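You operate a simulated robot arm through the tools that you are given. There is no shell and no other tool. Be economical: measure what you need, move in short steps, check, and stop when the job is done.

You run a simulated robot arm. Do the job below in one go: nothing can be reset, and whatever is moved stays where it is left.

## Task
Open both clamps, swing the arm aside, pull the sliding plate out.
Fine: yellow clamp handle and orange-top lever back, black pointer knob to white; ring and block stay put.

The check looks at the end state, three seconds after you hand in, the way a careful person would. Anything else that was tipped, shoved, dropped, spilled or broken makes it a failure.

## Robot
A 6-joint arm with a two-finger parallel gripper on a trunk, on a base that drives. Base frame: it is fixed to the floor where the robot stands at the start and does not move with it; the origin is under the middle of the robot, x ahead of it, y to its left, z up; the surface under the hand at the start is at about z = 0.82. Readings come in m, degrees, newtons and seconds.
Its first joint turns from -166.0 to 166.0 degrees. Places, roughly: big black ring (6x6x3 cm) [0.5, 0.1, 0.8]; big cream ring (6x6x3 cm) [0.5, 0, 0.8]; big orange ring (6x6x3 cm) [0.6, 0.4, 0.8]; black pointer knob [0.5, 0.2, 1]; drop weight [0.6, -0.3, 1]; orange-top lever [0.6, -0.4, 0.9]; sliding plate [0.6, 0.1, 0.8]; small press lever [0.6, 0.2, 1]; swing arm [0.6, -0.3, 0.9]; yellow clamp handle [0.7, 0.4, 1]. Payload 3.91 kg.
Tool frame: the origin (TCP) lies between the finger pads and is the grasp point; the fingertips stand 0.03 m ahead of it; z points along the fingers, y is the line along which they close. The gripper opens to 0.11 m. The fingers are 0.02 m wide and 0.01 m thick; the gripper's body (0.048 by 0.112 m) begins 0.055 m behind the TCP.
Orientation is that of the tool frame in the base frame, as a unit quaternion [w, x, y, z]. With the fingers straight down and closing along the base's y, the tool's x points along the base's -x, its y along +y and its z along -z.

## Interface
- The arm moves only by the tool step_arm. Its argument "increments" is a list of rows, each an object (a shift or turn left out is 0, a gripper value left out holds the last) with "jaw": the gripper command, from -1 (shut) to 1 (fully open), values between in proportion; "travel": the shift along the tool's x, y, z in units of 30 mm (1.0 is 30 mm), a list of three; "angular": the turn, a rotation vector about the tool's x, y, z in units of 6 degrees (1.0 is 6 degrees), a list of three. In form: [{"jaw": jaw, "travel": [dx, dy, dz], "angular": [ax, ay, az]}, ...]. A call has 1 to 8 rows; each row shifts and turns the commanded pose from where the row before left it, along the tool's axes as they then stand. A call with a number of a shift or a turn outside -1 to 1 is refused whole. A row lasts 0.2 s, in which the tool goes at most 0.05 m and 8.6 degrees; a call with a longer step from one row to the next is refused whole, and so is a gripper value outside its range. Where a pose cannot be reached the arm comes as near as it can. A force on the tool above 50 N (or 10 N above the force at the start of the call, whichever is more), or a blocked arm, ends the call early, and 0.2 s more pass. Each finger travels about 0.153 m/s and halts on what it meets, pressing with about 33 N; the grip force reading is that of the motor and also rises with nothing between the fingers. The clock runs only during rows and for 0.2 s after the last one: add rows that do not move to give the fingers time. It gives the time, the measured TCP pose, the force on the tool (base axes), the opening and the grip force at its end, in the units of the frame above (readings bear some noise), with the torque about the TCP (base axes, N m) and any sound that the robot's microphone picked up.
- Cameras (640 x 400 px; columns grow to the right, rows downward): "scene" is now at [0.22, 0.2339, 1.3836]; the picture's right is [-0.15, -0.99, 0.00], its down [-0.57, 0.09, -0.82] and it looks along [0.81, -0.13, -0.58] (base axes); focal length 260 px, centre (320, 200). "wrist" rides on the gripper at [0.072, 0.017, -0.103] in the tool frame; the picture's right is [-0.23, 0.97, 0.00], its down [-0.76, -0.18, -0.62] and it looks along [-0.61, -0.14, 0.78] (tool axes); focal length 222 px, centre (320, 200). There is no depth. A picture from a camera that has moved, and an enlarged one, comes with that camera's place and axes in the base frame and with its lens. The place of the scene camera against the robot may be out by one fixed shift of up to 0.025 m in any direction.
- get_image(camera): a new picture of that camera. No time passes.
- steer(legs): drives the robot by 1 to 6 legs, each [ahead, turn to the left] in m and degrees, along the robot's own axes; the way and the turn of a leg run together, so that a leg with both is an arc; at most 1.5 m and 180 degrees a leg. The arm and the cameras ride along, it lands a little off, and it stops where it bumps. It gives what a move gives.
- aim_head(pan, tilt): turns the head with the scene camera to pan (to the left, within 120 degrees either way) and tilt (down, from -29 to 69), counted from straight ahead of the robot. It gives what a move gives.
- inspect(camera, box): a new picture of the part [left, top, right, bottom] of that camera's present view, enlarged. No time passes.
- close_job(): hands the job in; it is judged then, once.

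Go step by step. Nothing tells you exact positions but the pictures and the camera data: compare them with the known pose of the tool, close in by small moves and look again before you grip or let go. The budget is 120 turns and 90 pictures, counting those below and the enlarged ones. Unless the task says otherwise, let go and move clear before handing in, and close with one line.

The tools are called after "Emit:" as name(argument=value, ...) on one line, values as JSON. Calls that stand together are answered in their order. step_arm: Moves the arm, as the interface text tells. Its arguments: {"type":"object","properties":{"increments":{"type":"array"}},"required":["increments"]} The other tools are called the same way: steer (legs) drives the base; aim_head (pan, tilt) turns the head that bears the scene camera; get_image (camera) takes a picture; inspect (camera, box) takes an enlarged picture of a part of a camera's view; close_job () hands the job in.

At the start:

```text
t: 0.0
ee_pos: [0.6092, -0.1935, 1.219]
tool_rot: [0.0, 0.001, 1.0, -0.001]
contact_force: [-0.6, -0.3, 0.7]
torque: [-0.03, -0.01, 0.02]
opening: 0.11
finger_force: 0.1
robot x, y, heading: [-0.0011, -0.0014, -0.1]
head pan, tilt: [-8.9, 35.3]
```

scene: 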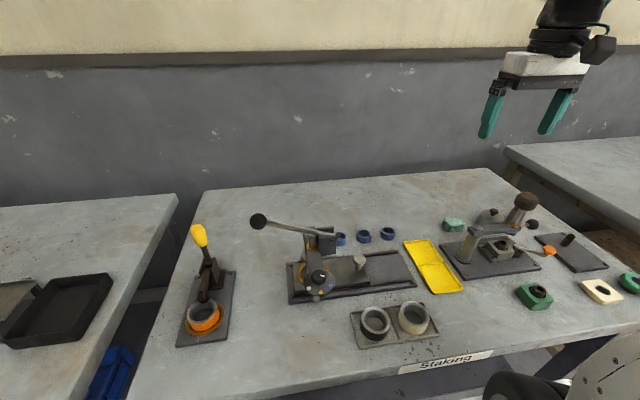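
wrist: 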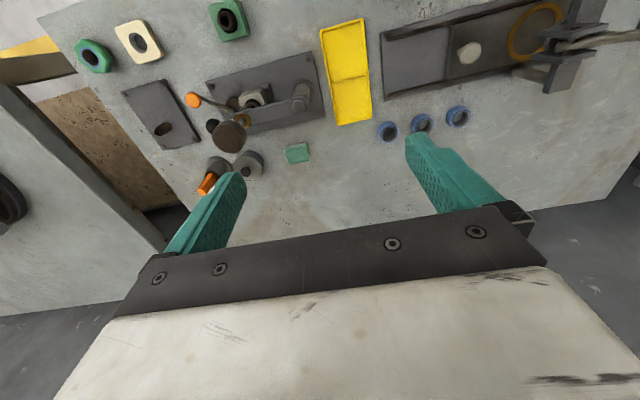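

I see three fixtures: a yellow-handled clamp with an orange ring on the left, a press with sliding plate and black pointer knob in the middle, and a swing-arm clamp with orange-top lever on the right. I'll look closer at each one first.

Emit:
inspect(camera="scene", box=[160, 200, 280, 360])

Emit:
inspect(camera="scene", box=[240, 200, 440, 325])

Emit:
inspect(camera="scene", box=[430, 180, 630, 305])

Emit:
inspect(camera="wrist", box=[100, 30, 340, 180])

```text
2.50 times, centred on (220, 280) of scene
camera zoom: at [0.22, 0.2339, 1.3836], right [-0.15, -0.99, 0.0], down [-0.57, 0.09, -0.82], along [0.81, -0.13, -0.58], focal length 651 px, centre (570, 0)
```

zoom: 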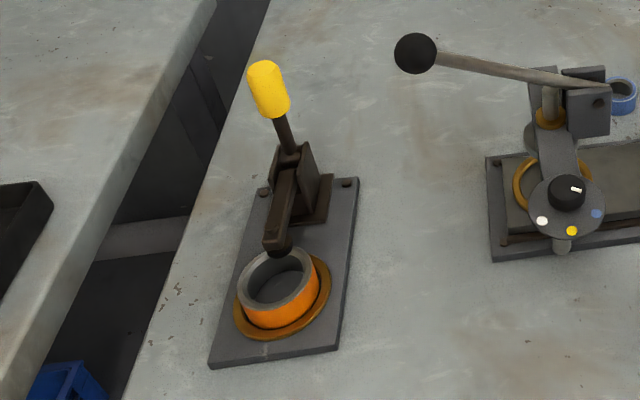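

```text
3.20 times, centred on (340, 262) of scene
camera zoom: at [0.22, 0.2339, 1.3836], right [-0.15, -0.99, 0.0], down [-0.57, 0.09, -0.82], along [0.81, -0.13, -0.58], focal length 834 px, centre (256, 0)
```

zoom: 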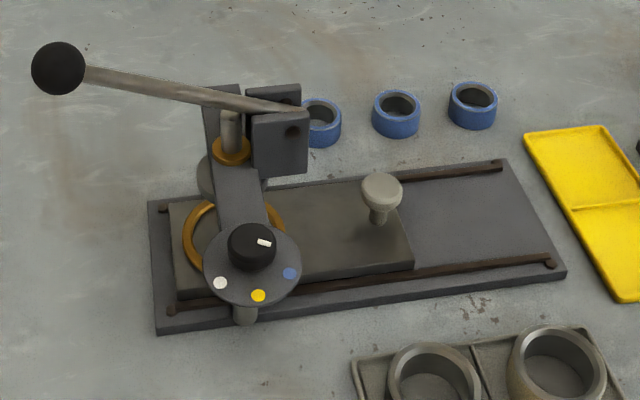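

```text
3.20 times, centred on (530, 242) of scene
camera zoom: at [0.22, 0.2339, 1.3836], right [-0.15, -0.99, 0.0], down [-0.57, 0.09, -0.82], along [0.81, -0.13, -0.58], focal length 834 px, centre (-352, 64)
```

zoom: 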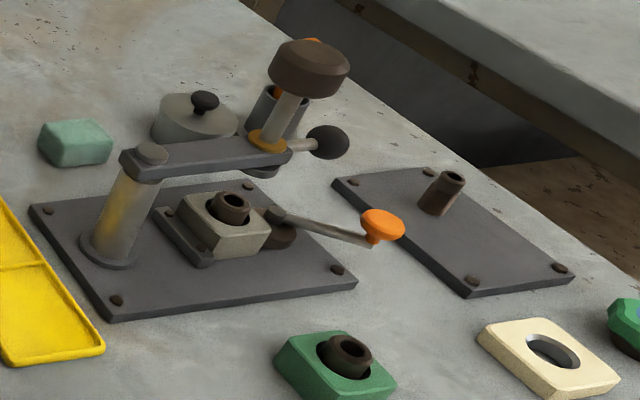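

```text
2.67 times, centred on (220, 105) of wrist
camera zoom: at [0.5372, -0.1781, 1.3225], right [0.23, 0.97, 0.0], down [0.76, -0.18, 0.62], along [0.61, -0.14, -0.78], focal length 592 px, centre (587, 453)
```

zoom: 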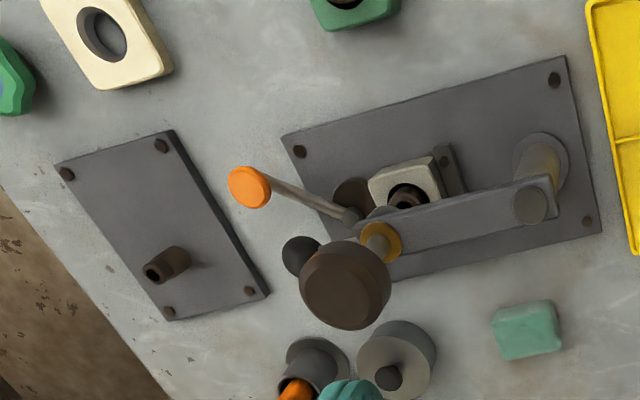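

Next I'm moving the hand to see the lever and swing arm from a better angle, staying well above the drop weight (top at about z 1.06).

Emit:
step_arm(increments=[{"travel": [0.61, -0.86, 0.28]}, {"travel": [0.61, -0.86, 0.28]}, {"travel": [0.61, -0.86, 0.28]}, {"travel": [0.61, -0.86, 0.28]}, {"travel": [0.61, -0.86, 0.28]}, {"travel": [0.61, -0.86, 0.28]}])

Emit:
get_image(camera="wrist")

Emit:
inspect(camera="scene", box=[470, 190, 566, 250])

```text
t: 1.4
ee_pos: [0.502, -0.348, 1.1706]
tool_rot: [-0.001, 0.0, 1.0, -0.001]
contact_force: [0.2, 0.7, 0.2]
torque: [0.0, 0.02, 0.02]
opening: 0.1101
finger_force: 0.1
robot x, y, heading: [0.0011, 0.0014, -0.1]
head pan, tilt: [-8.9, 35.3]
```

```text
83 pictures are left
camera wrist: at [0.4294, -0.3325, 1.2728], right [0.23, 0.97, 0.0], down [0.76, -0.18, 0.62], along [0.61, -0.14, -0.78], focal length 222 px, centre (320, 200)
```

wrist: 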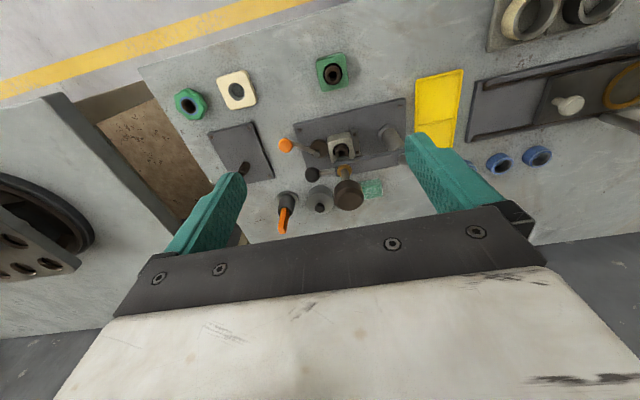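

```text
6.67 times, centred on (518, 220) of scene
camera zoom: at [0.2199, 0.2341, 1.3835], right [-0.15, -0.99, 0.0], down [-0.57, 0.09, -0.82], along [0.81, -0.13, -0.58], focal length 1736 px, centre (-1000, 67)
```

zoom: 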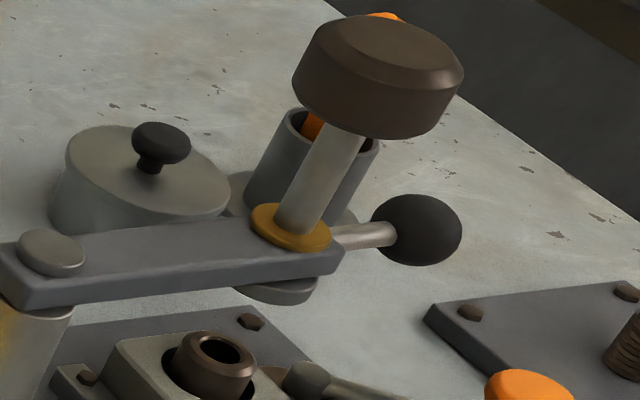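

Emit:
inspect(camera="wrist", box=[255, 85, 415, 225])

Emit:
inspect(camera="scene", box=[470, 220, 566, 280])

```text
2.86 times, centred on (335, 155) of wrist
camera zoom: at [0.4294, -0.3325, 1.2728], right [0.23, 0.97, 0.0], down [0.76, -0.18, 0.62], along [0.61, -0.14, -0.78], focal length 635 px, centre (277, 329)
```

zoom: 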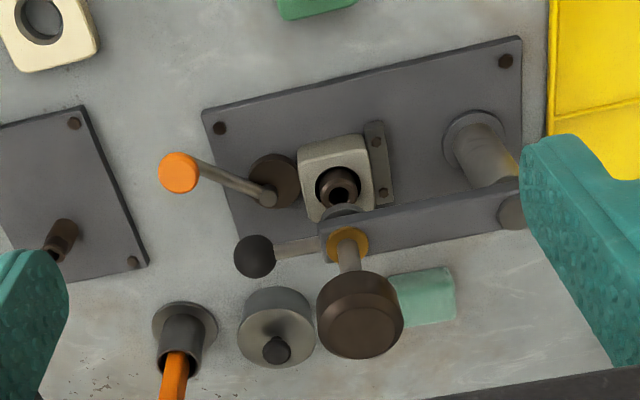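

```text
6.67 times, centred on (518, 250) of scene
camera zoom: at [0.2199, 0.2341, 1.3835], right [-0.15, -0.99, 0.0], down [-0.57, 0.09, -0.82], along [0.81, -0.13, -0.58], focal length 1736 px, centre (-1000, -133)
```

zoom: 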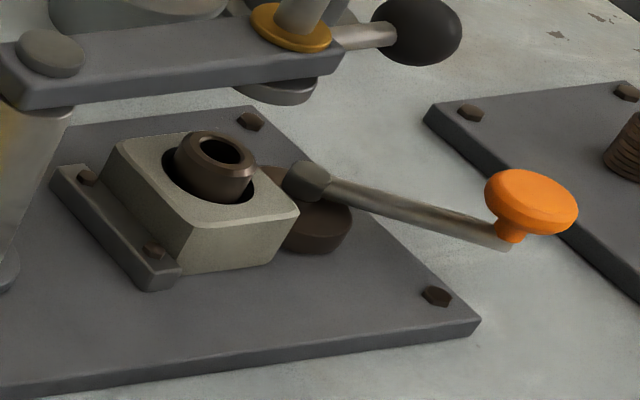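

The orange-top lever turns an eccentric cam beside the block (pivot near 0.64, -0.39; knob near 0.596, -0.439, 0.875). The swing arm's ball is near (0.633, -0.393, 0.938) and its post near (0.642, -0.236). I'm closing the fingers, moving over beside the lever and turning the hand by 90°, so the narrow side passes the ball.

Emit:
step_arm(increments=[{"jaw": -1, "travel": [-0.5, -0.51, 0.7]}, {"travel": [-0.5, -0.51, 0.7]}, {"travel": [-0.5, -0.51, 0.7]}, {"travel": [-0.5, -0.51, 0.7]}, {"angular": [0, 0, -1]}, {"angular": [0, 0, -1]}, {"angular": [0, 0, -1]}, {"angular": [0, 0, -1]}])

Emit:
step_arm(increments=[{"angular": [0, 0, -1]}, {"angular": [0, 0, -1]}, {"angular": [0, 0, -1]}, {"angular": [0, 0, -1]}, {"angular": [0, 0, -1]}, {"angular": [0, 0, -1]}, {"angular": [0, 0, -1]}, {"angular": [0, 0, -1]}])

Emit:
step_arm(increments=[{"angular": [0, 0, -1]}, {"angular": [0, 0, -1]}, {"angular": [0, 0, -1]}])

Emit:
get_image(camera="wrist")

Emit:
get_image(camera="scene")

```text
t: 3.2
ee_pos: [0.5609, -0.4097, 1.0847]
tool_rot: [0.0, -0.208, 0.978, -0.001]
contact_force: [0.0, -0.8, 0.3]
torque: [0.03, 0.01, -0.02]
opening: 0.0
finger_force: 32.9
robot x, y, heading: [0.0012, 0.0013, 0.1]
head pan, tilt: [-8.9, 35.3]
```

```text
t: 5.0
ee_pos: [0.5594, -0.4108, 1.0846]
tool_rot: [0.0, -0.588, 0.809, -0.002]
contact_force: [0.0, -0.4, 0.5]
torque: [-0.01, 0.01, 0.0]
opening: 0.0001
finger_force: 33.2
robot x, y, heading: [0.0035, 0.0014, 0.2]
head pan, tilt: [-8.9, 35.3]
```

```text
t: 5.8
ee_pos: [0.5607, -0.4098, 1.0841]
tool_rot: [0.0, 0.707, -0.707, 0.001]
contact_force: [-1.3, -0.3, 0.0]
torque: [-0.03, -0.01, 0.06]
opening: 0.0
finger_force: 32.6
robot x, y, heading: [-0.0002, 0.004, 0.0]
head pan, tilt: [-8.9, 35.3]
```

```text
79 pictures are left
camera wrist: at [0.5427, -0.4839, 1.188], right [-0.97, 0.23, 0.0], down [0.18, 0.76, 0.62], along [0.14, 0.61, -0.78], focal length 222 px, centre (320, 200)
```

wrist: 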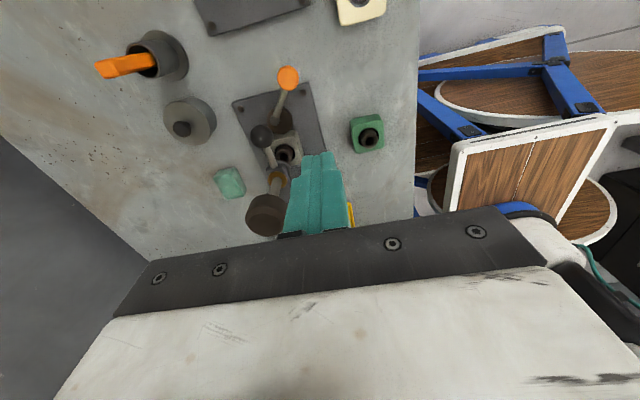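

```text
78 pictures are left
camera scene: at [0.22, 0.2338, 1.3836], right [-0.15, -0.99, 0.0], down [-0.57, 0.09, -0.82], along [0.81, -0.13, -0.58], focal length 260 px, centre (320, 200)
```

scene: 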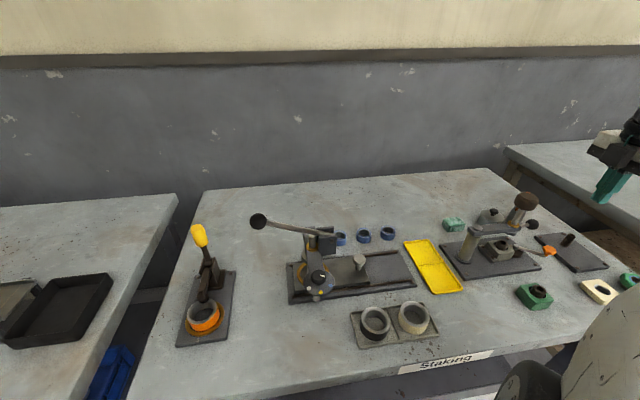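

The knob is confirmed near (0.594, -0.439). I'm tilting the hand 24° so its body leans away from the ball, then lowering beside the lever on its near side.

Emit:
step_arm(increments=[{"angular": [0, -1, 0]}, {"angular": [0, -1, 0]}, {"angular": [0, -1, 0]}, {"angular": [0, -1, 0]}])

Emit:
step_arm(increments=[{"travel": [0.41, 0, 0.855]}, {"travel": [0.41, 0, 0.855]}, {"travel": [0.41, 0, 0.855]}, {"travel": [0.41, 0, 0.855]}, {"travel": [0.41, 0, 0.855]}, {"travel": [0.41, 0, 0.855]}, {"travel": [0.41, 0, 0.855]}])

Emit:
aim_head(pan=-35, tilt=40)

Emit:
get_image(camera="scene")

Emit:
get_image(camera="wrist")

```text
t: 6.8
ee_pos: [0.5592, -0.4102, 1.0844]
tool_rot: [0.147, -0.692, 0.692, 0.147]
contact_force: [0.1, -0.4, 0.4]
torque: [0.0, -0.02, -0.03]
opening: 0.0
finger_force: 33.8
robot x, y, heading: [-0.0012, -0.0004, 0.0]
head pan, tilt: [-8.9, 35.3]
```

```text
t: 8.4
ee_pos: [0.5587, -0.4167, 0.8868]
tool_rot: [0.147, -0.691, 0.692, 0.146]
contact_force: [-0.4, 0.9, -0.4]
torque: [-0.01, -0.01, -0.02]
opening: 0.0001
finger_force: 32.4
robot x, y, heading: [-0.0008, 0.0013, 0.2]
head pan, tilt: [-8.9, 35.3]
```

```text
t: 9.3
ee_pos: [0.5602, -0.4165, 0.8883]
tool_rot: [0.146, -0.691, 0.692, 0.146]
contact_force: [1.2, -0.2, -0.3]
torque: [-0.03, -0.01, 0.0]
opening: 0.0001
finger_force: 33.3
robot x, y, heading: [0.0041, -0.005, 0.1]
head pan, tilt: [-35.0, 40.0]
```

```text
77 pictures are left
camera scene: at [0.2028, 0.1986, 1.3765], right [-0.57, -0.82, 0.0], down [-0.53, 0.37, -0.77], along [0.63, -0.44, -0.64], focal length 260 px, centre (320, 200)
```

scene: 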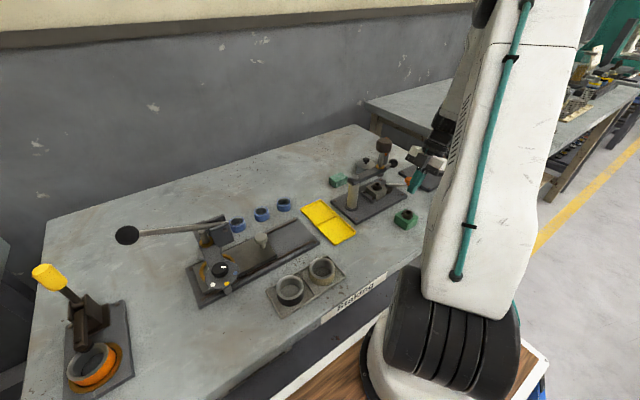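

```text
76 pictures are left
camera wrist: at [0.5414, -0.5257, 0.9522], right [-0.97, 0.21, 0.09], down [0.18, 0.44, 0.88], along [0.14, 0.87, -0.47], focal length 222 px, centre (320, 200)
```

wrist: 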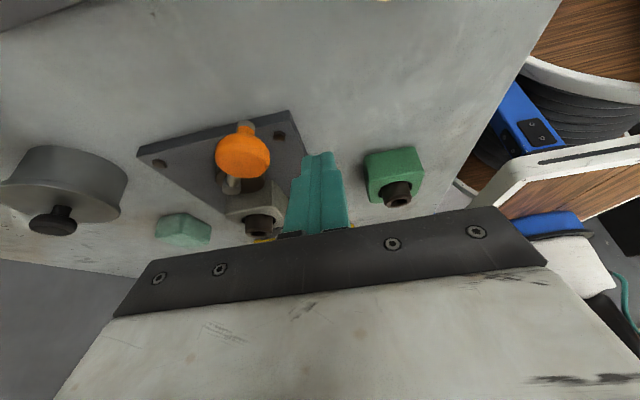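

The finger stands beside the orange knob (knob z about 0.869). I'm pushing it along its circle, backward and away from the robot, in small steps.

Emit:
step_arm(increments=[{"travel": [0.38, -0.63, 0.12]}, {"travel": [0.5, -0.417, -0.22]}, {"travel": [0.335, -0.483, -0.15]}])

Emit:
get_image(camera="wrist")

```text
t: 10.1
ee_pos: [0.6046, -0.4513, 0.879]
tool_rot: [0.147, -0.691, 0.692, 0.146]
contact_force: [-0.2, -0.3, -0.3]
torque: [-0.01, -0.03, 0.01]
opening: 0.0
finger_force: 33.2
robot x, y, heading: [0.0011, 0.0014, 0.0]
head pan, tilt: [-35.0, 40.0]
```

```text
75 pictures are left
camera wrist: at [0.5877, -0.5615, 0.9439], right [-0.97, 0.21, 0.09], down [0.18, 0.44, 0.88], along [0.14, 0.87, -0.47], focal length 222 px, centre (320, 200)
```

wrist: 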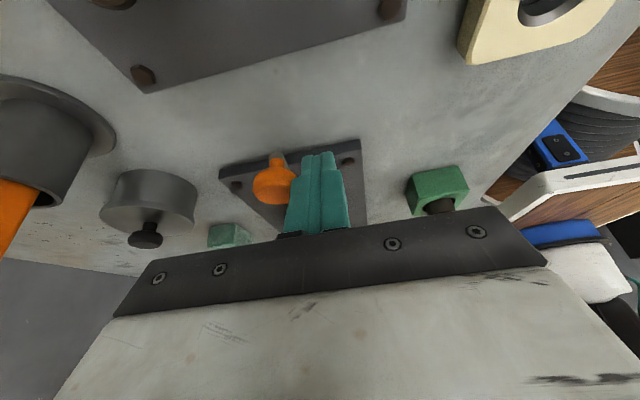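

The lever follows freely. I'm continuing along the arc.

Emit:
step_arm(increments=[{"travel": [0.213, -0.567, -0.095]}, {"travel": [0.073, -0.6, -0.033]}, {"travel": [-0.073, -0.6, 0.033]}, {"travel": [-0.213, -0.567, 0.095]}])

Emit:
get_image(camera="wrist")

Emit:
inspect(camera="scene", box=[320, 130, 448, 210])

```text
t: 11.1
ee_pos: [0.6655, -0.4569, 0.8757]
tool_rot: [0.143, -0.69, 0.693, 0.152]
contact_force: [-1.8, -7.0, -3.6]
torque: [-0.09, 0.05, -0.08]
opening: 0.0
finger_force: 32.6
robot x, y, heading: [-0.0026, -0.0003, -0.5]
head pan, tilt: [-35.0, 40.0]
stopped in row 4: the force on the tool passed its limit at 63 N (the readings are from after the stop); the commanded pose is now the measured one
```

```text
74 pictures are left
camera wrist: at [0.6487, -0.5671, 0.9411], right [-0.97, 0.21, 0.1], down [0.19, 0.44, 0.88], along [0.14, 0.87, -0.47], focal length 222 px, centre (320, 200)
```

wrist: 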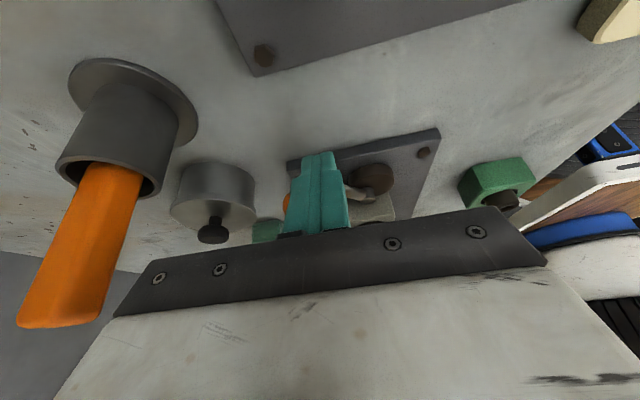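

```text
5.00 times, centred on (384, 170) of scene
camera zoom: at [0.2032, 0.1975, 1.3766], right [-0.58, -0.82, 0.0], down [-0.53, 0.37, -0.77], along [0.63, -0.44, -0.64], focal length 1302 px, centre (0, 350)
```

zoom: 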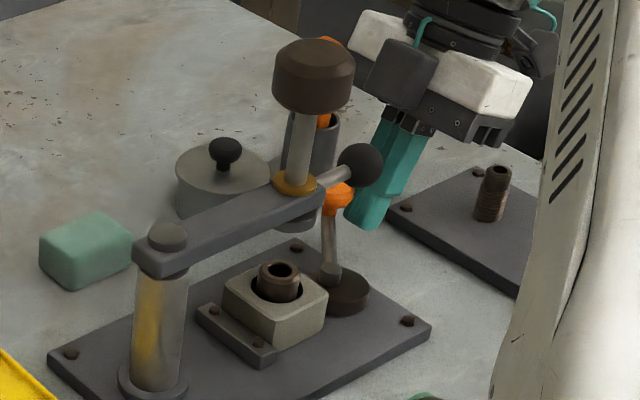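

The cam has turned away from the block and the lever is at its stop. I'm backing off, rising straight up, then moving to the far (+x) side of the swing arm's ball.

Emit:
step_arm(increments=[{"travel": [0, 0.67, 0]}, {"travel": [-0.388, 0, -0.871]}, {"travel": [-0.388, 0, -0.871]}, {"travel": [-0.388, 0, -0.871]}, {"travel": [-0.388, 0, -0.871]}, {"travel": [-0.388, 0, -0.871]}, {"travel": [-0.388, 0, -0.871]}, {"travel": [-0.388, 0, -0.871]}])

Emit:
step_arm(increments=[{"travel": [-0.65, -0.4, 0.29]}, {"travel": [-0.65, -0.4, 0.29]}, {"travel": [-0.65, -0.4, 0.29]}])

Emit:
get_image(camera="wrist")

Emit:
inspect(camera="scene", box=[320, 130, 448, 210])

```text
t: 12.9
ee_pos: [0.6447, -0.4556, 1.0777]
tool_rot: [0.143, -0.689, 0.694, 0.151]
contact_force: [1.2, -0.3, 0.3]
torque: [0.03, 0.04, 0.01]
opening: 0.0
finger_force: 33.3
robot x, y, heading: [-0.0025, -0.0003, -0.1]
head pan, tilt: [-35.0, 40.0]
```

```text
t: 13.7
ee_pos: [0.6831, -0.3942, 1.078]
tool_rot: [0.144, -0.689, 0.694, 0.152]
contact_force: [-1.3, -0.9, 0.7]
torque: [-0.02, -0.01, 0.01]
opening: 0.0
finger_force: 33.6
robot x, y, heading: [-0.0032, -0.002, -0.0]
head pan, tilt: [-35.0, 40.0]
```

```text
72 pictures are left
camera wrist: at [0.666, -0.5027, 1.1421], right [-0.97, 0.21, 0.1], down [0.19, 0.44, 0.88], along [0.14, 0.87, -0.47], focal length 222 px, centre (320, 200)
```

wrist: 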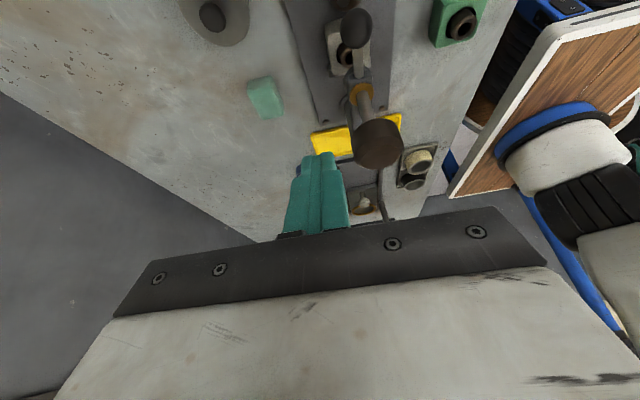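

```text
5.00 times, centred on (384, 170) of scene
camera zoom: at [0.203, 0.1978, 1.3766], right [-0.58, -0.82, 0.0], down [-0.53, 0.37, -0.77], along [0.63, -0.44, -0.64], focal length 1302 px, centre (0, 350)
```

zoom: 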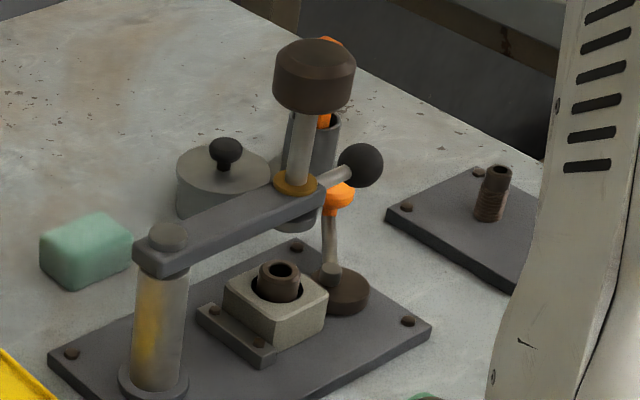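

The lever now points back, with the block untouched. I'm lowering the finger behind the ball and pushing the swing arm toward the robot along its arc.

Emit:
step_arm(increments=[{"travel": [0.36, 0, 0.81]}, {"travel": [0.36, 0, 0.81]}, {"travel": [0.36, 0, 0.81]}, {"travel": [0.36, 0, 0.81]}, {"travel": [0.36, 0, 0.81]}])

Emit:
step_arm(increments=[{"travel": [0, 0.7, 0]}, {"travel": [0.12, 0.73, -0.05]}, {"travel": [-0.09, 0.9, 0.04]}])

Emit:
inspect(camera="scene", box=[320, 130, 448, 210])

```text
t: 14.9
ee_pos: [0.6822, -0.3928, 0.9438]
tool_rot: [0.144, -0.69, 0.693, 0.151]
contact_force: [-0.6, -0.2, 0.8]
torque: [-0.05, -0.01, -0.02]
opening: 0.0001
finger_force: 32.9
robot x, y, heading: [-0.0016, -0.0014, -0.3]
head pan, tilt: [-35.0, 40.0]
```

```text
t: 15.7
ee_pos: [0.6126, -0.3937, 0.9425]
tool_rot: [0.145, -0.69, 0.693, 0.151]
contact_force: [0.1, -0.3, 0.0]
torque: [0.0, 0.03, -0.01]
opening: 0.0
finger_force: 32.4
robot x, y, heading: [0.0018, 0.0003, 0.0]
head pan, tilt: [-35.0, 40.0]
```

```text
5.00 times, centred on (384, 170) of scene
camera zoom: at [0.2033, 0.1979, 1.3765], right [-0.58, -0.82, 0.0], down [-0.53, 0.37, -0.77], along [0.63, -0.44, -0.64], focal length 1302 px, centre (0, 350)
```

zoom: 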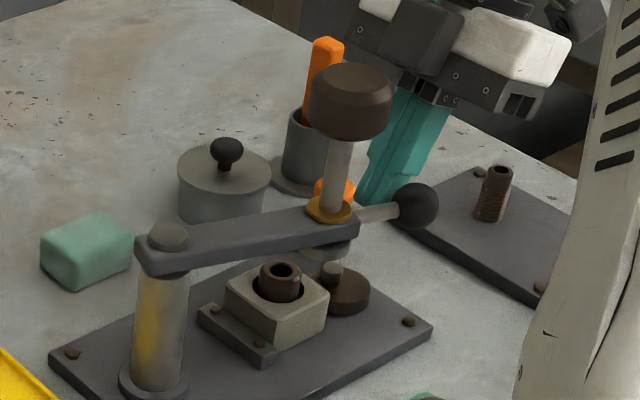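

The arm swings freely. I'm continuing along the arc.

Emit:
step_arm(increments=[{"travel": [-0.213, 0.89, 0.095]}, {"travel": [-0.366, 0.83, 0.163]}, {"travel": [-0.487, 0.77, 0.217]}, {"travel": [-0.61, 0.63, 0.27]}])

Emit:
inspect(camera="scene", box=[320, 130, 480, 230])

Emit:
get_image(camera="wrist")

```text
t: 16.7
ee_pos: [0.5188, -0.3387, 0.9428]
tool_rot: [0.145, -0.69, 0.693, 0.151]
contact_force: [0.5, -0.6, 0.3]
torque: [0.05, 0.03, 0.02]
opening: 0.0001
finger_force: 33.3
robot x, y, heading: [-0.0003, -0.0007, -0.1]
head pan, tilt: [-35.0, 40.0]
```

```text
4.00 times, centred on (400, 180) of scene
camera zoom: at [0.2033, 0.1978, 1.3765], right [-0.58, -0.82, 0.0], down [-0.53, 0.37, -0.77], along [0.63, -0.44, -0.64], focal length 1042 px, centre (0, 280)
```

zoom: 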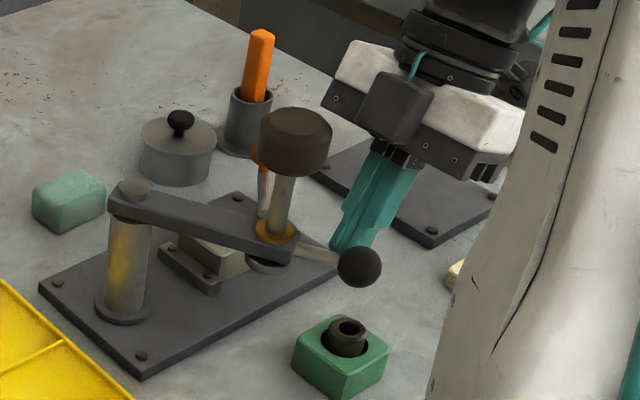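

```text
68 pictures are left
camera wrist: at [0.5025, -0.4483, 1.0077], right [-0.97, 0.21, 0.1], down [0.19, 0.44, 0.88], along [0.14, 0.87, -0.47], focal length 222 px, centre (320, 200)
```

wrist: 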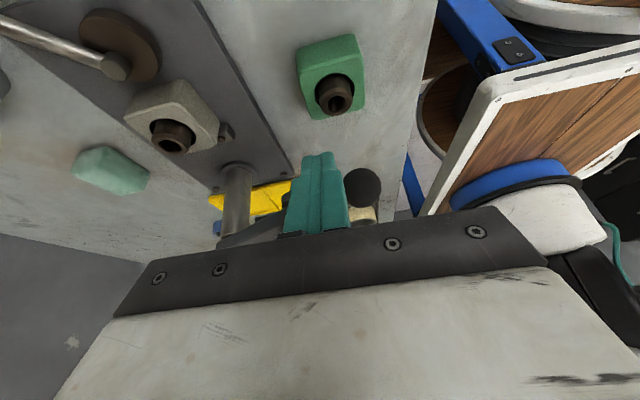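

Emit:
step_arm(increments=[{"travel": [-0.7, 0.52, 0.31]}, {"travel": [-0.76, 0.38, 0.34]}, {"travel": [-0.4, 0.1, 0.17]}])

Emit:
inspect(camera="scene", box=[320, 130, 480, 230])

```text
t: 17.5
ee_pos: [0.489, -0.2773, 0.943]
tool_rot: [0.144, -0.69, 0.693, 0.152]
contact_force: [-0.2, -1.0, 0.1]
torque: [0.0, -0.02, 0.0]
opening: 0.0
finger_force: 33.2
robot x, y, heading: [-0.0007, 0.0011, -0.2]
head pan, tilt: [-35.0, 40.0]
```

```text
4.00 times, centred on (400, 180) of scene
camera zoom: at [0.2031, 0.1978, 1.3765], right [-0.58, -0.82, 0.0], down [-0.53, 0.37, -0.77], along [0.63, -0.44, -0.64], focal length 1042 px, centre (0, 280)
```

zoom: 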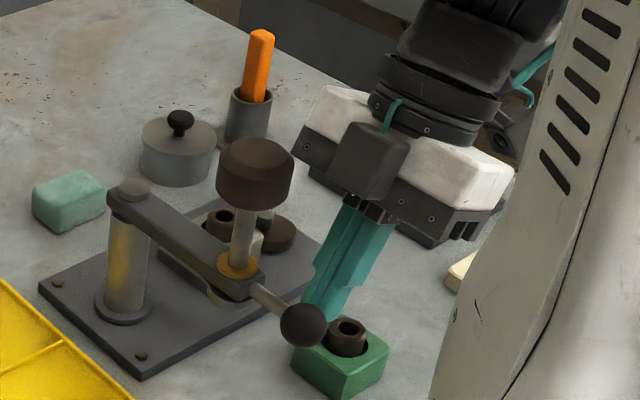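

The swing arm is now about 80° aside. I'm moving clear, rising and straightening the hand.

Emit:
step_arm(increments=[{"travel": [0.914, 0, -0.407]}, {"travel": [-0.388, 0, -0.871]}, {"travel": [-0.388, 0, -0.871]}, {"travel": [-0.388, 0, -0.871]}, {"travel": [-0.388, 0, -0.871]}, {"travel": [-0.388, 0, -0.871]}, {"travel": [-0.388, 0, -0.871]}, {"travel": [-0.388, 0, -0.871]}])

Emit:
step_arm(increments=[{"angular": [0, 1, 0]}, {"angular": [0, 1, 0]}, {"angular": [0, 1, 0]}, {"angular": [0, 1, 0]}, {"angular": [0, 0, 1]}, {"angular": [0, 0, 1]}, {"angular": [0, 0, 1]}, {"angular": [0, 0, 1]}])

Emit:
step_arm(increments=[{"angular": [0, 0, 1]}, {"angular": [0, 0, 1]}, {"angular": [0, 0, 1]}, {"angular": [0, 0, 1]}, {"angular": [0, 0, 1]}, {"angular": [0, 0, 1]}, {"angular": [0, 0, 1]}, {"angular": [0, 0, 1]}])

Emit:
step_arm(increments=[{"angular": [0, 0, 1]}, {"angular": [0, 0, 1]}, {"angular": [0, 0, 1]}, {"travel": [0, 0, -1]}, {"travel": [0, 0, -1]}, {"travel": [0, 0, -1]}])

Emit:
aim_head(pan=0, tilt=40)

Emit:
get_image(camera="scene")

```text
t: 19.3
ee_pos: [0.49, -0.3091, 1.1469]
tool_rot: [0.143, -0.69, 0.693, 0.152]
contact_force: [0.3, -0.3, -0.1]
torque: [0.03, 0.03, 0.01]
opening: 0.0
finger_force: 32.8
robot x, y, heading: [0.0003, 0.0034, -0.0]
head pan, tilt: [-35.0, 40.0]
```

```text
t: 21.1
ee_pos: [0.4901, -0.3075, 1.1459]
tool_rot: [-0.004, -0.543, 0.84, 0.004]
contact_force: [-0.5, 1.2, 0.0]
torque: [0.01, -0.04, 0.02]
opening: 0.0
finger_force: 33.6
robot x, y, heading: [-0.0016, -0.0002, -0.3]
head pan, tilt: [-35.0, 40.0]
```

```text
t: 22.9
ee_pos: [0.4903, -0.3079, 1.1469]
tool_rot: [-0.005, -0.154, 0.988, 0.002]
contact_force: [-0.7, 0.9, 0.5]
torque: [0.0, 0.0, 0.03]
opening: 0.0001
finger_force: 33.1
robot x, y, heading: [-0.0013, 0.0025, -0.1]
head pan, tilt: [-35.0, 40.0]
```

```text
t: 24.3
ee_pos: [0.493, -0.3069, 1.2375]
tool_rot: [-0.005, 0.001, 1.0, 0.001]
contact_force: [-0.3, 0.5, -0.2]
torque: [0.0, 0.02, 0.0]
opening: 0.0
finger_force: 32.5
robot x, y, heading: [0.0013, 0.0025, -0.1]
head pan, tilt: [-35.0, 40.0]
```

```text
t: 25.3
ee_pos: [0.4931, -0.3077, 1.2372]
tool_rot: [-0.005, 0.002, 1.0, 0.001]
contact_force: [-0.6, 0.0, 0.4]
torque: [0.01, -0.01, 0.0]
opening: 0.0
finger_force: 32.4
robot x, y, heading: [0.0017, 0.0024, -0.1]
head pan, tilt: [0.0, 40.0]
```

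```text
66 pictures are left
camera scene: at [0.2185, 0.2467, 1.3765], right [0.0, -1.0, 0.0], down [-0.64, 0.0, -0.77], along [0.77, 0.0, -0.64], focal length 260 px, centre (320, 200)
```

scene: 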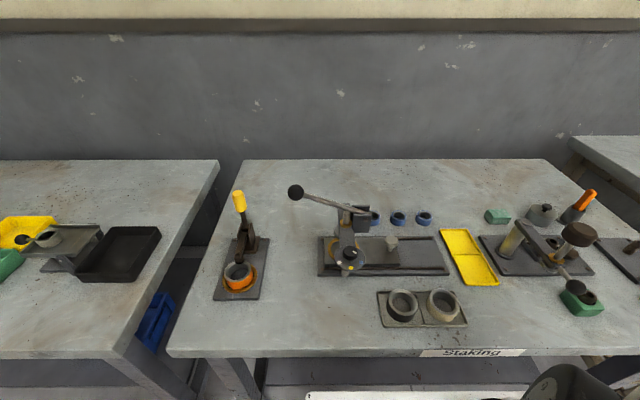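

Right side done as far as I can see. Next I'm travelling at height to above the press with the pointer knob and sliding plate.

Emit:
step_arm(increments=[{"travel": [0, 1, 0]}, {"travel": [0, 1, 0]}, {"travel": [0, 1, 0]}, {"travel": [0, 1, 0]}, {"travel": [0, 1, 0]}, {"travel": [0, 1, 0]}, {"travel": [0, 1, 0]}, {"travel": [0, 1, 0]}])

Emit:
step_arm(increments=[{"travel": [0, 1, 0]}, {"travel": [0, 1, 0]}, {"travel": [0, 1, 0]}, {"travel": [0, 1, 0]}, {"travel": [0, 1, 0]}, {"travel": [0, 1, 0]}])

Emit:
get_image(camera="wrist")

Emit:
inspect(camera="scene", box=[280, 170, 460, 282])

```text
t: 27.1
ee_pos: [0.494, -0.068, 1.237]
tool_rot: [-0.004, 0.002, 1.0, 0.002]
contact_force: [0.1, -0.1, -0.4]
torque: [0.01, 0.0, -0.04]
opening: 0.0002
finger_force: 33.9
robot x, y, heading: [-0.003, -0.0007, -0.3]
head pan, tilt: [0.0, 40.0]
```

```text
t: 28.5
ee_pos: [0.4922, 0.1128, 1.2386]
tool_rot: [-0.006, 0.002, 1.0, 0.002]
contact_force: [0.3, -0.5, 0.1]
torque: [-0.04, -0.04, 0.0]
opening: 0.0002
finger_force: 32.9
robot x, y, heading: [0.0017, 0.0012, -0.2]
head pan, tilt: [0.0, 40.0]
```

```text
65 pictures are left
camera wrist: at [0.4214, 0.1282, 1.3425], right [0.23, 0.97, 0.0], down [0.77, -0.18, 0.62], along [0.6, -0.14, -0.79], focal length 222 px, centre (320, 200)
```

wrist: 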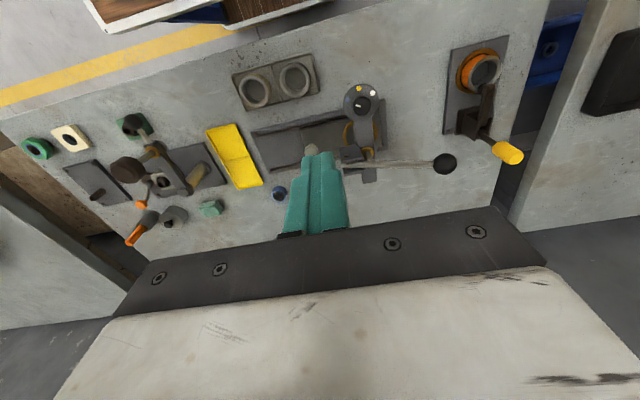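

```text
3.56 times, centred on (370, 226) of scene
camera zoom: at [0.2184, 0.2467, 1.3766], right [0.0, -1.0, 0.0], down [-0.64, 0.0, -0.77], along [0.77, 0.0, -0.64], focal length 926 px, centre (142, 108)
```

zoom: 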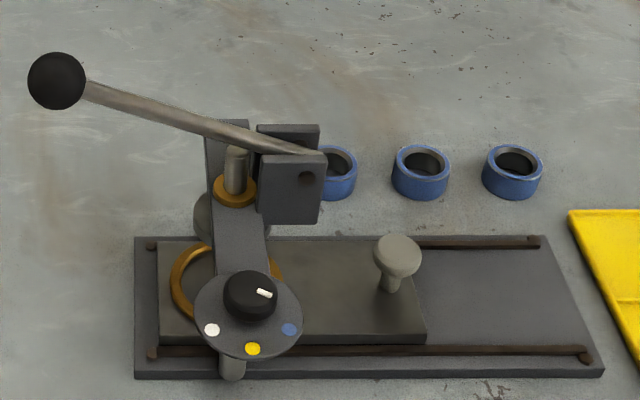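

Emit:
inspect(camera="wrist", box=[320, 70, 416, 130])

Emit:
inspect(camera="wrist", box=[240, 60, 480, 210])

Emit:
inspect(camera="scene", box=[320, 230, 384, 280])

```text
6.67 times, centred on (368, 100) of wrist
camera zoom: at [0.4214, 0.1282, 1.3425], right [0.23, 0.97, 0.0], down [0.77, -0.18, 0.62], along [0.6, -0.14, -0.79], focal length 1481 px, centre (0, 867)
```

zoom: 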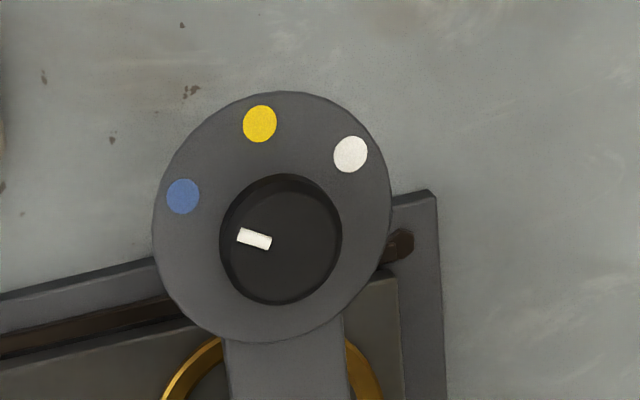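

```text
2.67 times, centred on (360, 135) of wrist
camera zoom: at [0.4214, 0.1282, 1.3425], right [0.23, 0.97, 0.0], down [0.77, -0.18, 0.62], along [0.6, -0.14, -0.79], focal length 592 px, centre (213, 373)
```

zoom: 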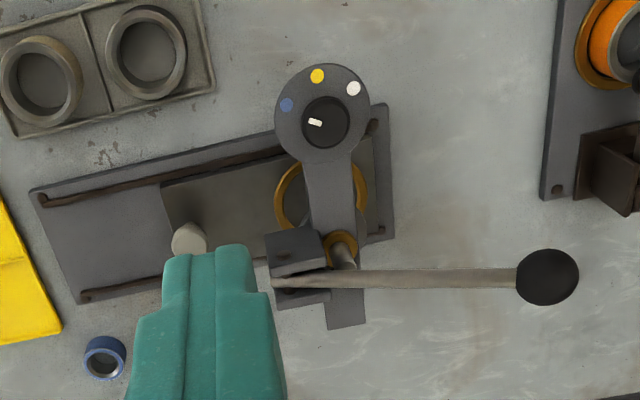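

```text
8.00 times, centred on (352, 255) of scene
camera zoom: at [0.2184, 0.2467, 1.3766], right [0.0, -1.0, 0.0], down [-0.64, 0.0, -0.77], along [0.77, 0.0, -0.64], focal length 2084 px, centre (64, -240)
```

zoom: 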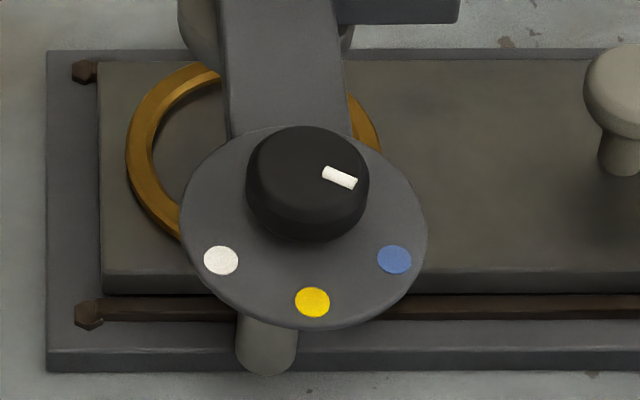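

The pointer is on blue; white lies roughly 125° clockwise seen from above. I'm moving to get a second, closer view for the knob's exact place.

Emit:
step_arm(increments=[{"travel": [0, 0.9, 0.5]}, {"travel": [0, 0.9, 0.5]}, {"travel": [0, 0.9, 0.5]}])

Emit:
get_image(camera="wrist")

Emit:
inspect(camera="wrist", box=[160, 40, 400, 190])

```text
t: 29.3
ee_pos: [0.4927, 0.1942, 1.192]
tool_rot: [-0.004, 0.002, 1.0, 0.002]
contact_force: [0.2, -0.7, 0.4]
torque: [0.05, -0.01, -0.03]
opening: 0.0
finger_force: 33.1
robot x, y, heading: [-0.0005, -0.0008, 0.0]
head pan, tilt: [0.0, 40.0]
```

```text
60 pictures are left
camera wrist: at [0.4216, 0.2098, 1.296], right [0.23, 0.97, 0.0], down [0.77, -0.18, 0.62], along [0.6, -0.14, -0.79], focal length 222 px, centre (320, 200)
```

wrist: 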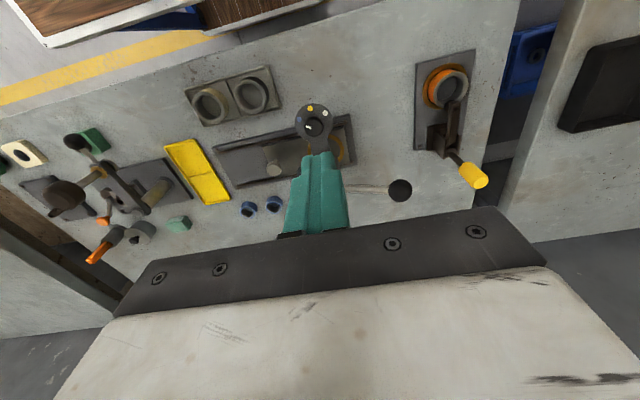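

```text
2.67 times, centred on (280, 115) of wrist
camera zoom: at [0.4216, 0.2098, 1.296], right [0.23, 0.97, 0.0], down [0.77, -0.18, 0.62], along [0.6, -0.14, -0.79], focal length 592 px, centre (427, 427)
```

zoom: 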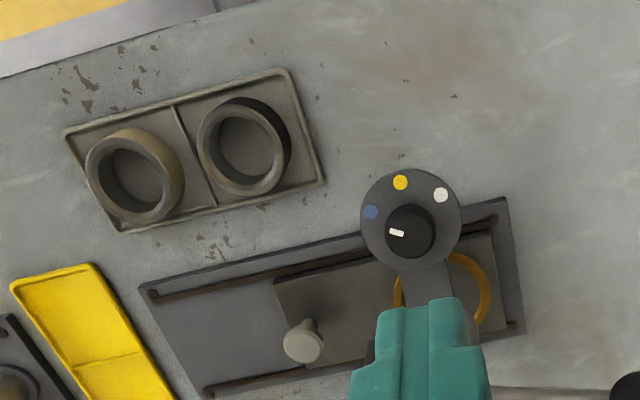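

Triangulated: knob top near (0.538, 0.173, 0.953); plate knob near (0.635, 0.056, 0.866); press lever ball near (0.63, 0.28, 1.03). I'm moving above the knob with the jaw part open and the hand turned -60°.

Emit:
step_arm(increments=[{"jaw": 0.1, "travel": [-0.25, -0.12, 0.87]}, {"travel": [-0.25, -0.12, 0.87]}, {"travel": [-0.25, -0.12, 0.87]}, {"travel": [-0.25, -0.12, 0.87]}, {"travel": [-0.25, -0.12, 0.87]}, {"travel": [-0.25, -0.12, 0.87]}])

Emit:
step_arm(increments=[{"angular": [0, 0, -1]}, {"angular": [0, 0, -1]}, {"angular": [0, 0, -1]}, {"angular": [0, 0, -1]}, {"angular": [0, 0, -1]}, {"angular": [0, 0, -1]}, {"angular": [0, 0, -1]}, {"angular": [0, 0, -1]}])

Emit:
step_arm(increments=[{"angular": [0, 0, -1]}, {"angular": [0, 0, -1]}, {"angular": [0, 0, -0.5]}])

Emit:
get_image(camera="wrist")

Emit:
inspect(camera="scene", box=[280, 170, 460, 282])

```text
t: 30.7
ee_pos: [0.5374, 0.1711, 1.0355]
tool_rot: [-0.005, 0.001, 1.0, 0.002]
contact_force: [0.3, 0.2, -0.7]
torque: [0.03, 0.02, 0.0]
opening: 0.0609
finger_force: 0.0
robot x, y, heading: [-0.0014, 0.0004, -0.3]
head pan, tilt: [0.0, 40.0]
```

```text
t: 32.5
ee_pos: [0.5361, 0.1726, 1.0348]
tool_rot: [-0.004, -0.406, 0.914, 0.003]
contact_force: [0.2, 0.2, 1.3]
torque: [-0.02, 0.02, 0.03]
opening: 0.0601
finger_force: 0.1
robot x, y, heading: [-0.0, 0.0014, -0.2]
head pan, tilt: [0.0, 40.0]
```

```text
t: 33.3
ee_pos: [0.5367, 0.1718, 1.0359]
tool_rot: [-0.004, -0.522, 0.853, 0.004]
contact_force: [0.2, -0.4, 0.7]
torque: [0.0, -0.02, 0.01]
opening: 0.0606
finger_force: 0.0
robot x, y, heading: [-0.0006, -0.0031, -0.3]
head pan, tilt: [0.0, 40.0]
```

```text
58 pictures are left
camera wrist: at [0.4894, 0.1138, 1.1387], right [-0.76, 0.65, 0.01], down [0.51, 0.6, 0.62], along [0.39, 0.48, -0.78], focal length 222 px, centre (320, 200)
```

wrist: 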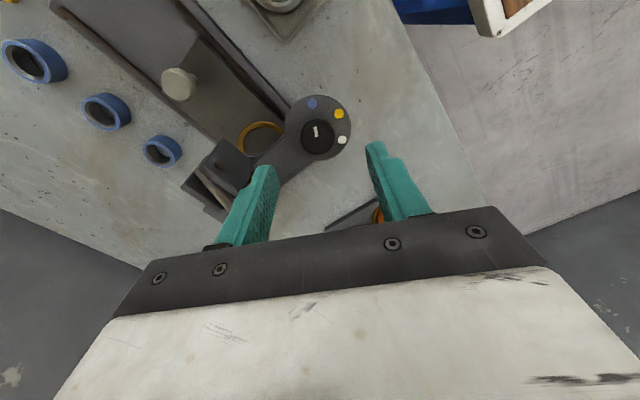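

```text
3.56 times, centred on (370, 226) of scene
camera zoom: at [0.2185, 0.2468, 1.3765], right [0.0, -1.0, 0.0], down [-0.64, 0.0, -0.77], along [0.77, 0.0, -0.64], focal length 926 px, centre (142, 108)
```

zoom: 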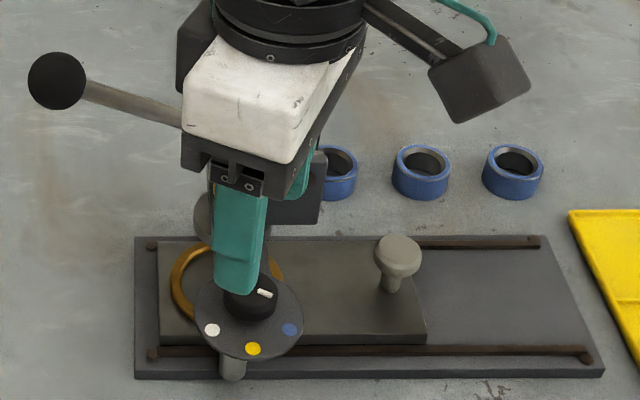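

Alignment over the knob agrees (0.538, 0.172). I'm lowering and gripping it.

Emit:
step_arm(increments=[{"travel": [-0.03, 0, 0.77]}, {"travel": [0, 0, 0.77]}, {"travel": [0, 0, 0.77]}])

Emit:
inspect(camera="scene", box=[310, 200, 400, 280])

Emit:
inspect(camera="wrist", box=[220, 60, 420, 185])

```text
t: 34.1
ee_pos: [0.536, 0.1736, 0.9675]
tool_rot: [-0.002, -0.521, 0.853, 0.003]
contact_force: [-6.8, -9.1, 38.9]
torque: [-0.86, -1.05, -0.3]
opening: 0.0598
finger_force: 0.0
robot x, y, heading: [0.0018, 0.0004, -0.4]
head pan, tilt: [0.0, 40.0]
```

```text
5.00 times, centred on (355, 240) of scene
camera zoom: at [0.2174, 0.246, 1.3768], right [0.0, -1.0, 0.0], down [-0.64, 0.0, -0.77], along [0.77, 0.0, -0.64], focal length 1302 px, centre (145, 0)
```

zoom: 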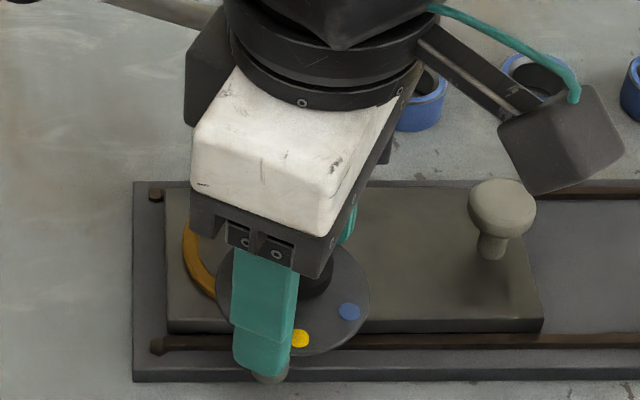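

```text
3.20 times, centred on (320, 122) of wrist
camera zoom: at [0.4884, 0.1143, 1.0714], right [-0.76, 0.65, 0.01], down [0.51, 0.59, 0.62], along [0.4, 0.48, -0.78], focal length 711 px, centre (320, 448)
```

zoom: 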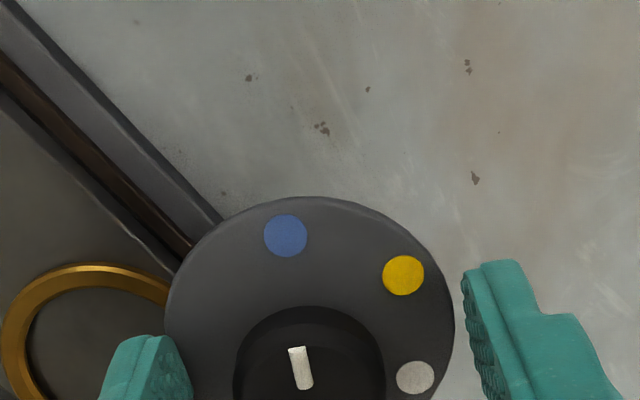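

One fingertip is resting on the disc or press arm, so I'll lift about 6 mm and close on the knob.

Emit:
step_arm(increments=[{"travel": [0, 0, -0.2]}])

Emit:
step_arm(increments=[{"jaw": -1}, {}, {}])

Emit:
inspect(camera="wrist", box=[220, 60, 420, 185])

```text
t: 34.5
ee_pos: [0.5352, 0.1718, 0.971]
tool_rot: [-0.004, -0.521, 0.854, 0.004]
contact_force: [0.3, -0.3, 0.0]
torque: [0.0, -0.01, 0.01]
opening: 0.0604
finger_force: 0.0
robot x, y, heading: [0.0006, -0.002, -0.1]
head pan, tilt: [0.0, 40.0]
```

```text
t: 35.3
ee_pos: [0.5385, 0.1702, 0.9715]
tool_rot: [-0.003, -0.521, 0.854, 0.004]
contact_force: [37.5, -29.5, -12.0]
torque: [-0.76, -0.96, -0.23]
opening: 0.0293
finger_force: 45.0
robot x, y, heading: [-0.0036, -0.0042, -0.3]
head pan, tilt: [0.0, 40.0]
```

```text
3.20 times, centred on (320, 122) of wrist
camera zoom: at [0.491, 0.1129, 1.0751], right [-0.76, 0.65, 0.01], down [0.51, 0.6, 0.62], along [0.4, 0.48, -0.78], focal length 711 px, centre (320, 448)
```

zoom: 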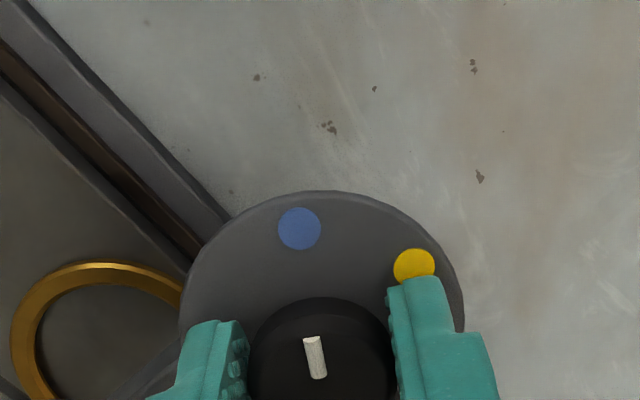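

Gripped at 29 mm, but slightly off-centre (side load 48 N). I'm shifting the command about 4 mm to relieve it.

Emit:
step_arm(increments=[{"travel": [0, -0.125, 0]}, {}])

```text
t: 35.9
ee_pos: [0.5384, 0.1704, 0.9709]
tool_rot: [-0.004, -0.521, 0.854, 0.003]
contact_force: [-1.9, 0.6, -9.8]
torque: [0.02, 0.24, -0.1]
opening: 0.0296
finger_force: 44.7
robot x, y, heading: [0.0019, -0.001, -0.4]
head pan, tilt: [0.0, 40.0]
```

The load is gone. Now turning the knob clockwise, in stages.

Emit:
step_arm(increments=[{"angular": [0, 0, 1]}, {"angular": [0, 0, 1]}, {"angular": [0, 0, 1]}, {"angular": [0, 0, 1]}])

Emit:
inspect(camera="wrist", box=[220, 60, 420, 185])

```text
t: 36.9
ee_pos: [0.5379, 0.171, 0.9725]
tool_rot: [-0.006, -0.332, 0.943, 0.003]
contact_force: [-41.9, 21.2, -18.8]
torque: [0.66, 0.8, 0.09]
opening: 0.0294
finger_force: 45.5
robot x, y, heading: [0.0032, -0.0004, -0.2]
head pan, tilt: [0.0, 40.0]
```

```text
3.20 times, centred on (320, 122) of wrist
camera zoom: at [0.4719, 0.1384, 1.0758], right [-0.43, 0.9, 0.01], down [0.71, 0.34, 0.61], along [0.55, 0.27, -0.79], focal length 711 px, centre (320, 448)
```

zoom: 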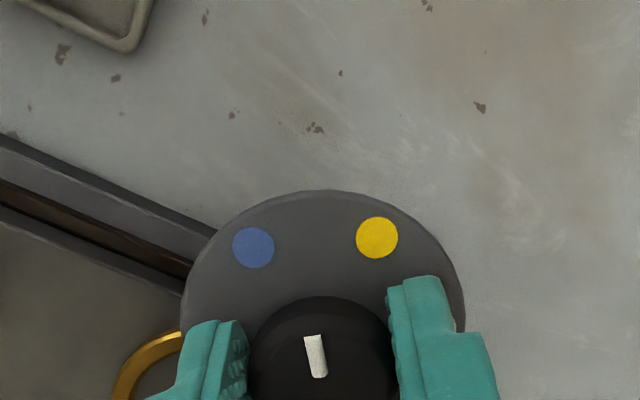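

The knob turns with the hand; side load is building again, so I'm relieving it as I go on.

Emit:
step_arm(increments=[{"travel": [0.05, 0.11, -0.05]}, {}])

Emit:
step_arm(increments=[{"angular": [0, 0, 1]}, {"angular": [0, 0, 1]}, {"angular": [0, 0, 1]}])

```text
t: 37.6
ee_pos: [0.5386, 0.1715, 0.9729]
tool_rot: [-0.005, -0.332, 0.943, 0.002]
contact_force: [10.4, 4.2, -15.6]
torque: [0.14, -0.4, 0.03]
opening: 0.0294
finger_force: 45.5
robot x, y, heading: [-0.0, -0.0001, -0.3]
head pan, tilt: [0.0, 40.0]
stopped in row 2: the force on the tool passed its limit at 60 N (the readings are from after the stop); the commanded pose is now the measured one
```

```text
t: 38.4
ee_pos: [0.5371, 0.1728, 0.9719]
tool_rot: [-0.006, -0.18, 0.984, 0.001]
contact_force: [4.9, 11.8, -24.0]
torque: [0.36, -0.11, 0.02]
opening: 0.0296
finger_force: 44.8
robot x, y, heading: [-0.0043, 0.0008, -0.4]
head pan, tilt: [0.0, 40.0]
```

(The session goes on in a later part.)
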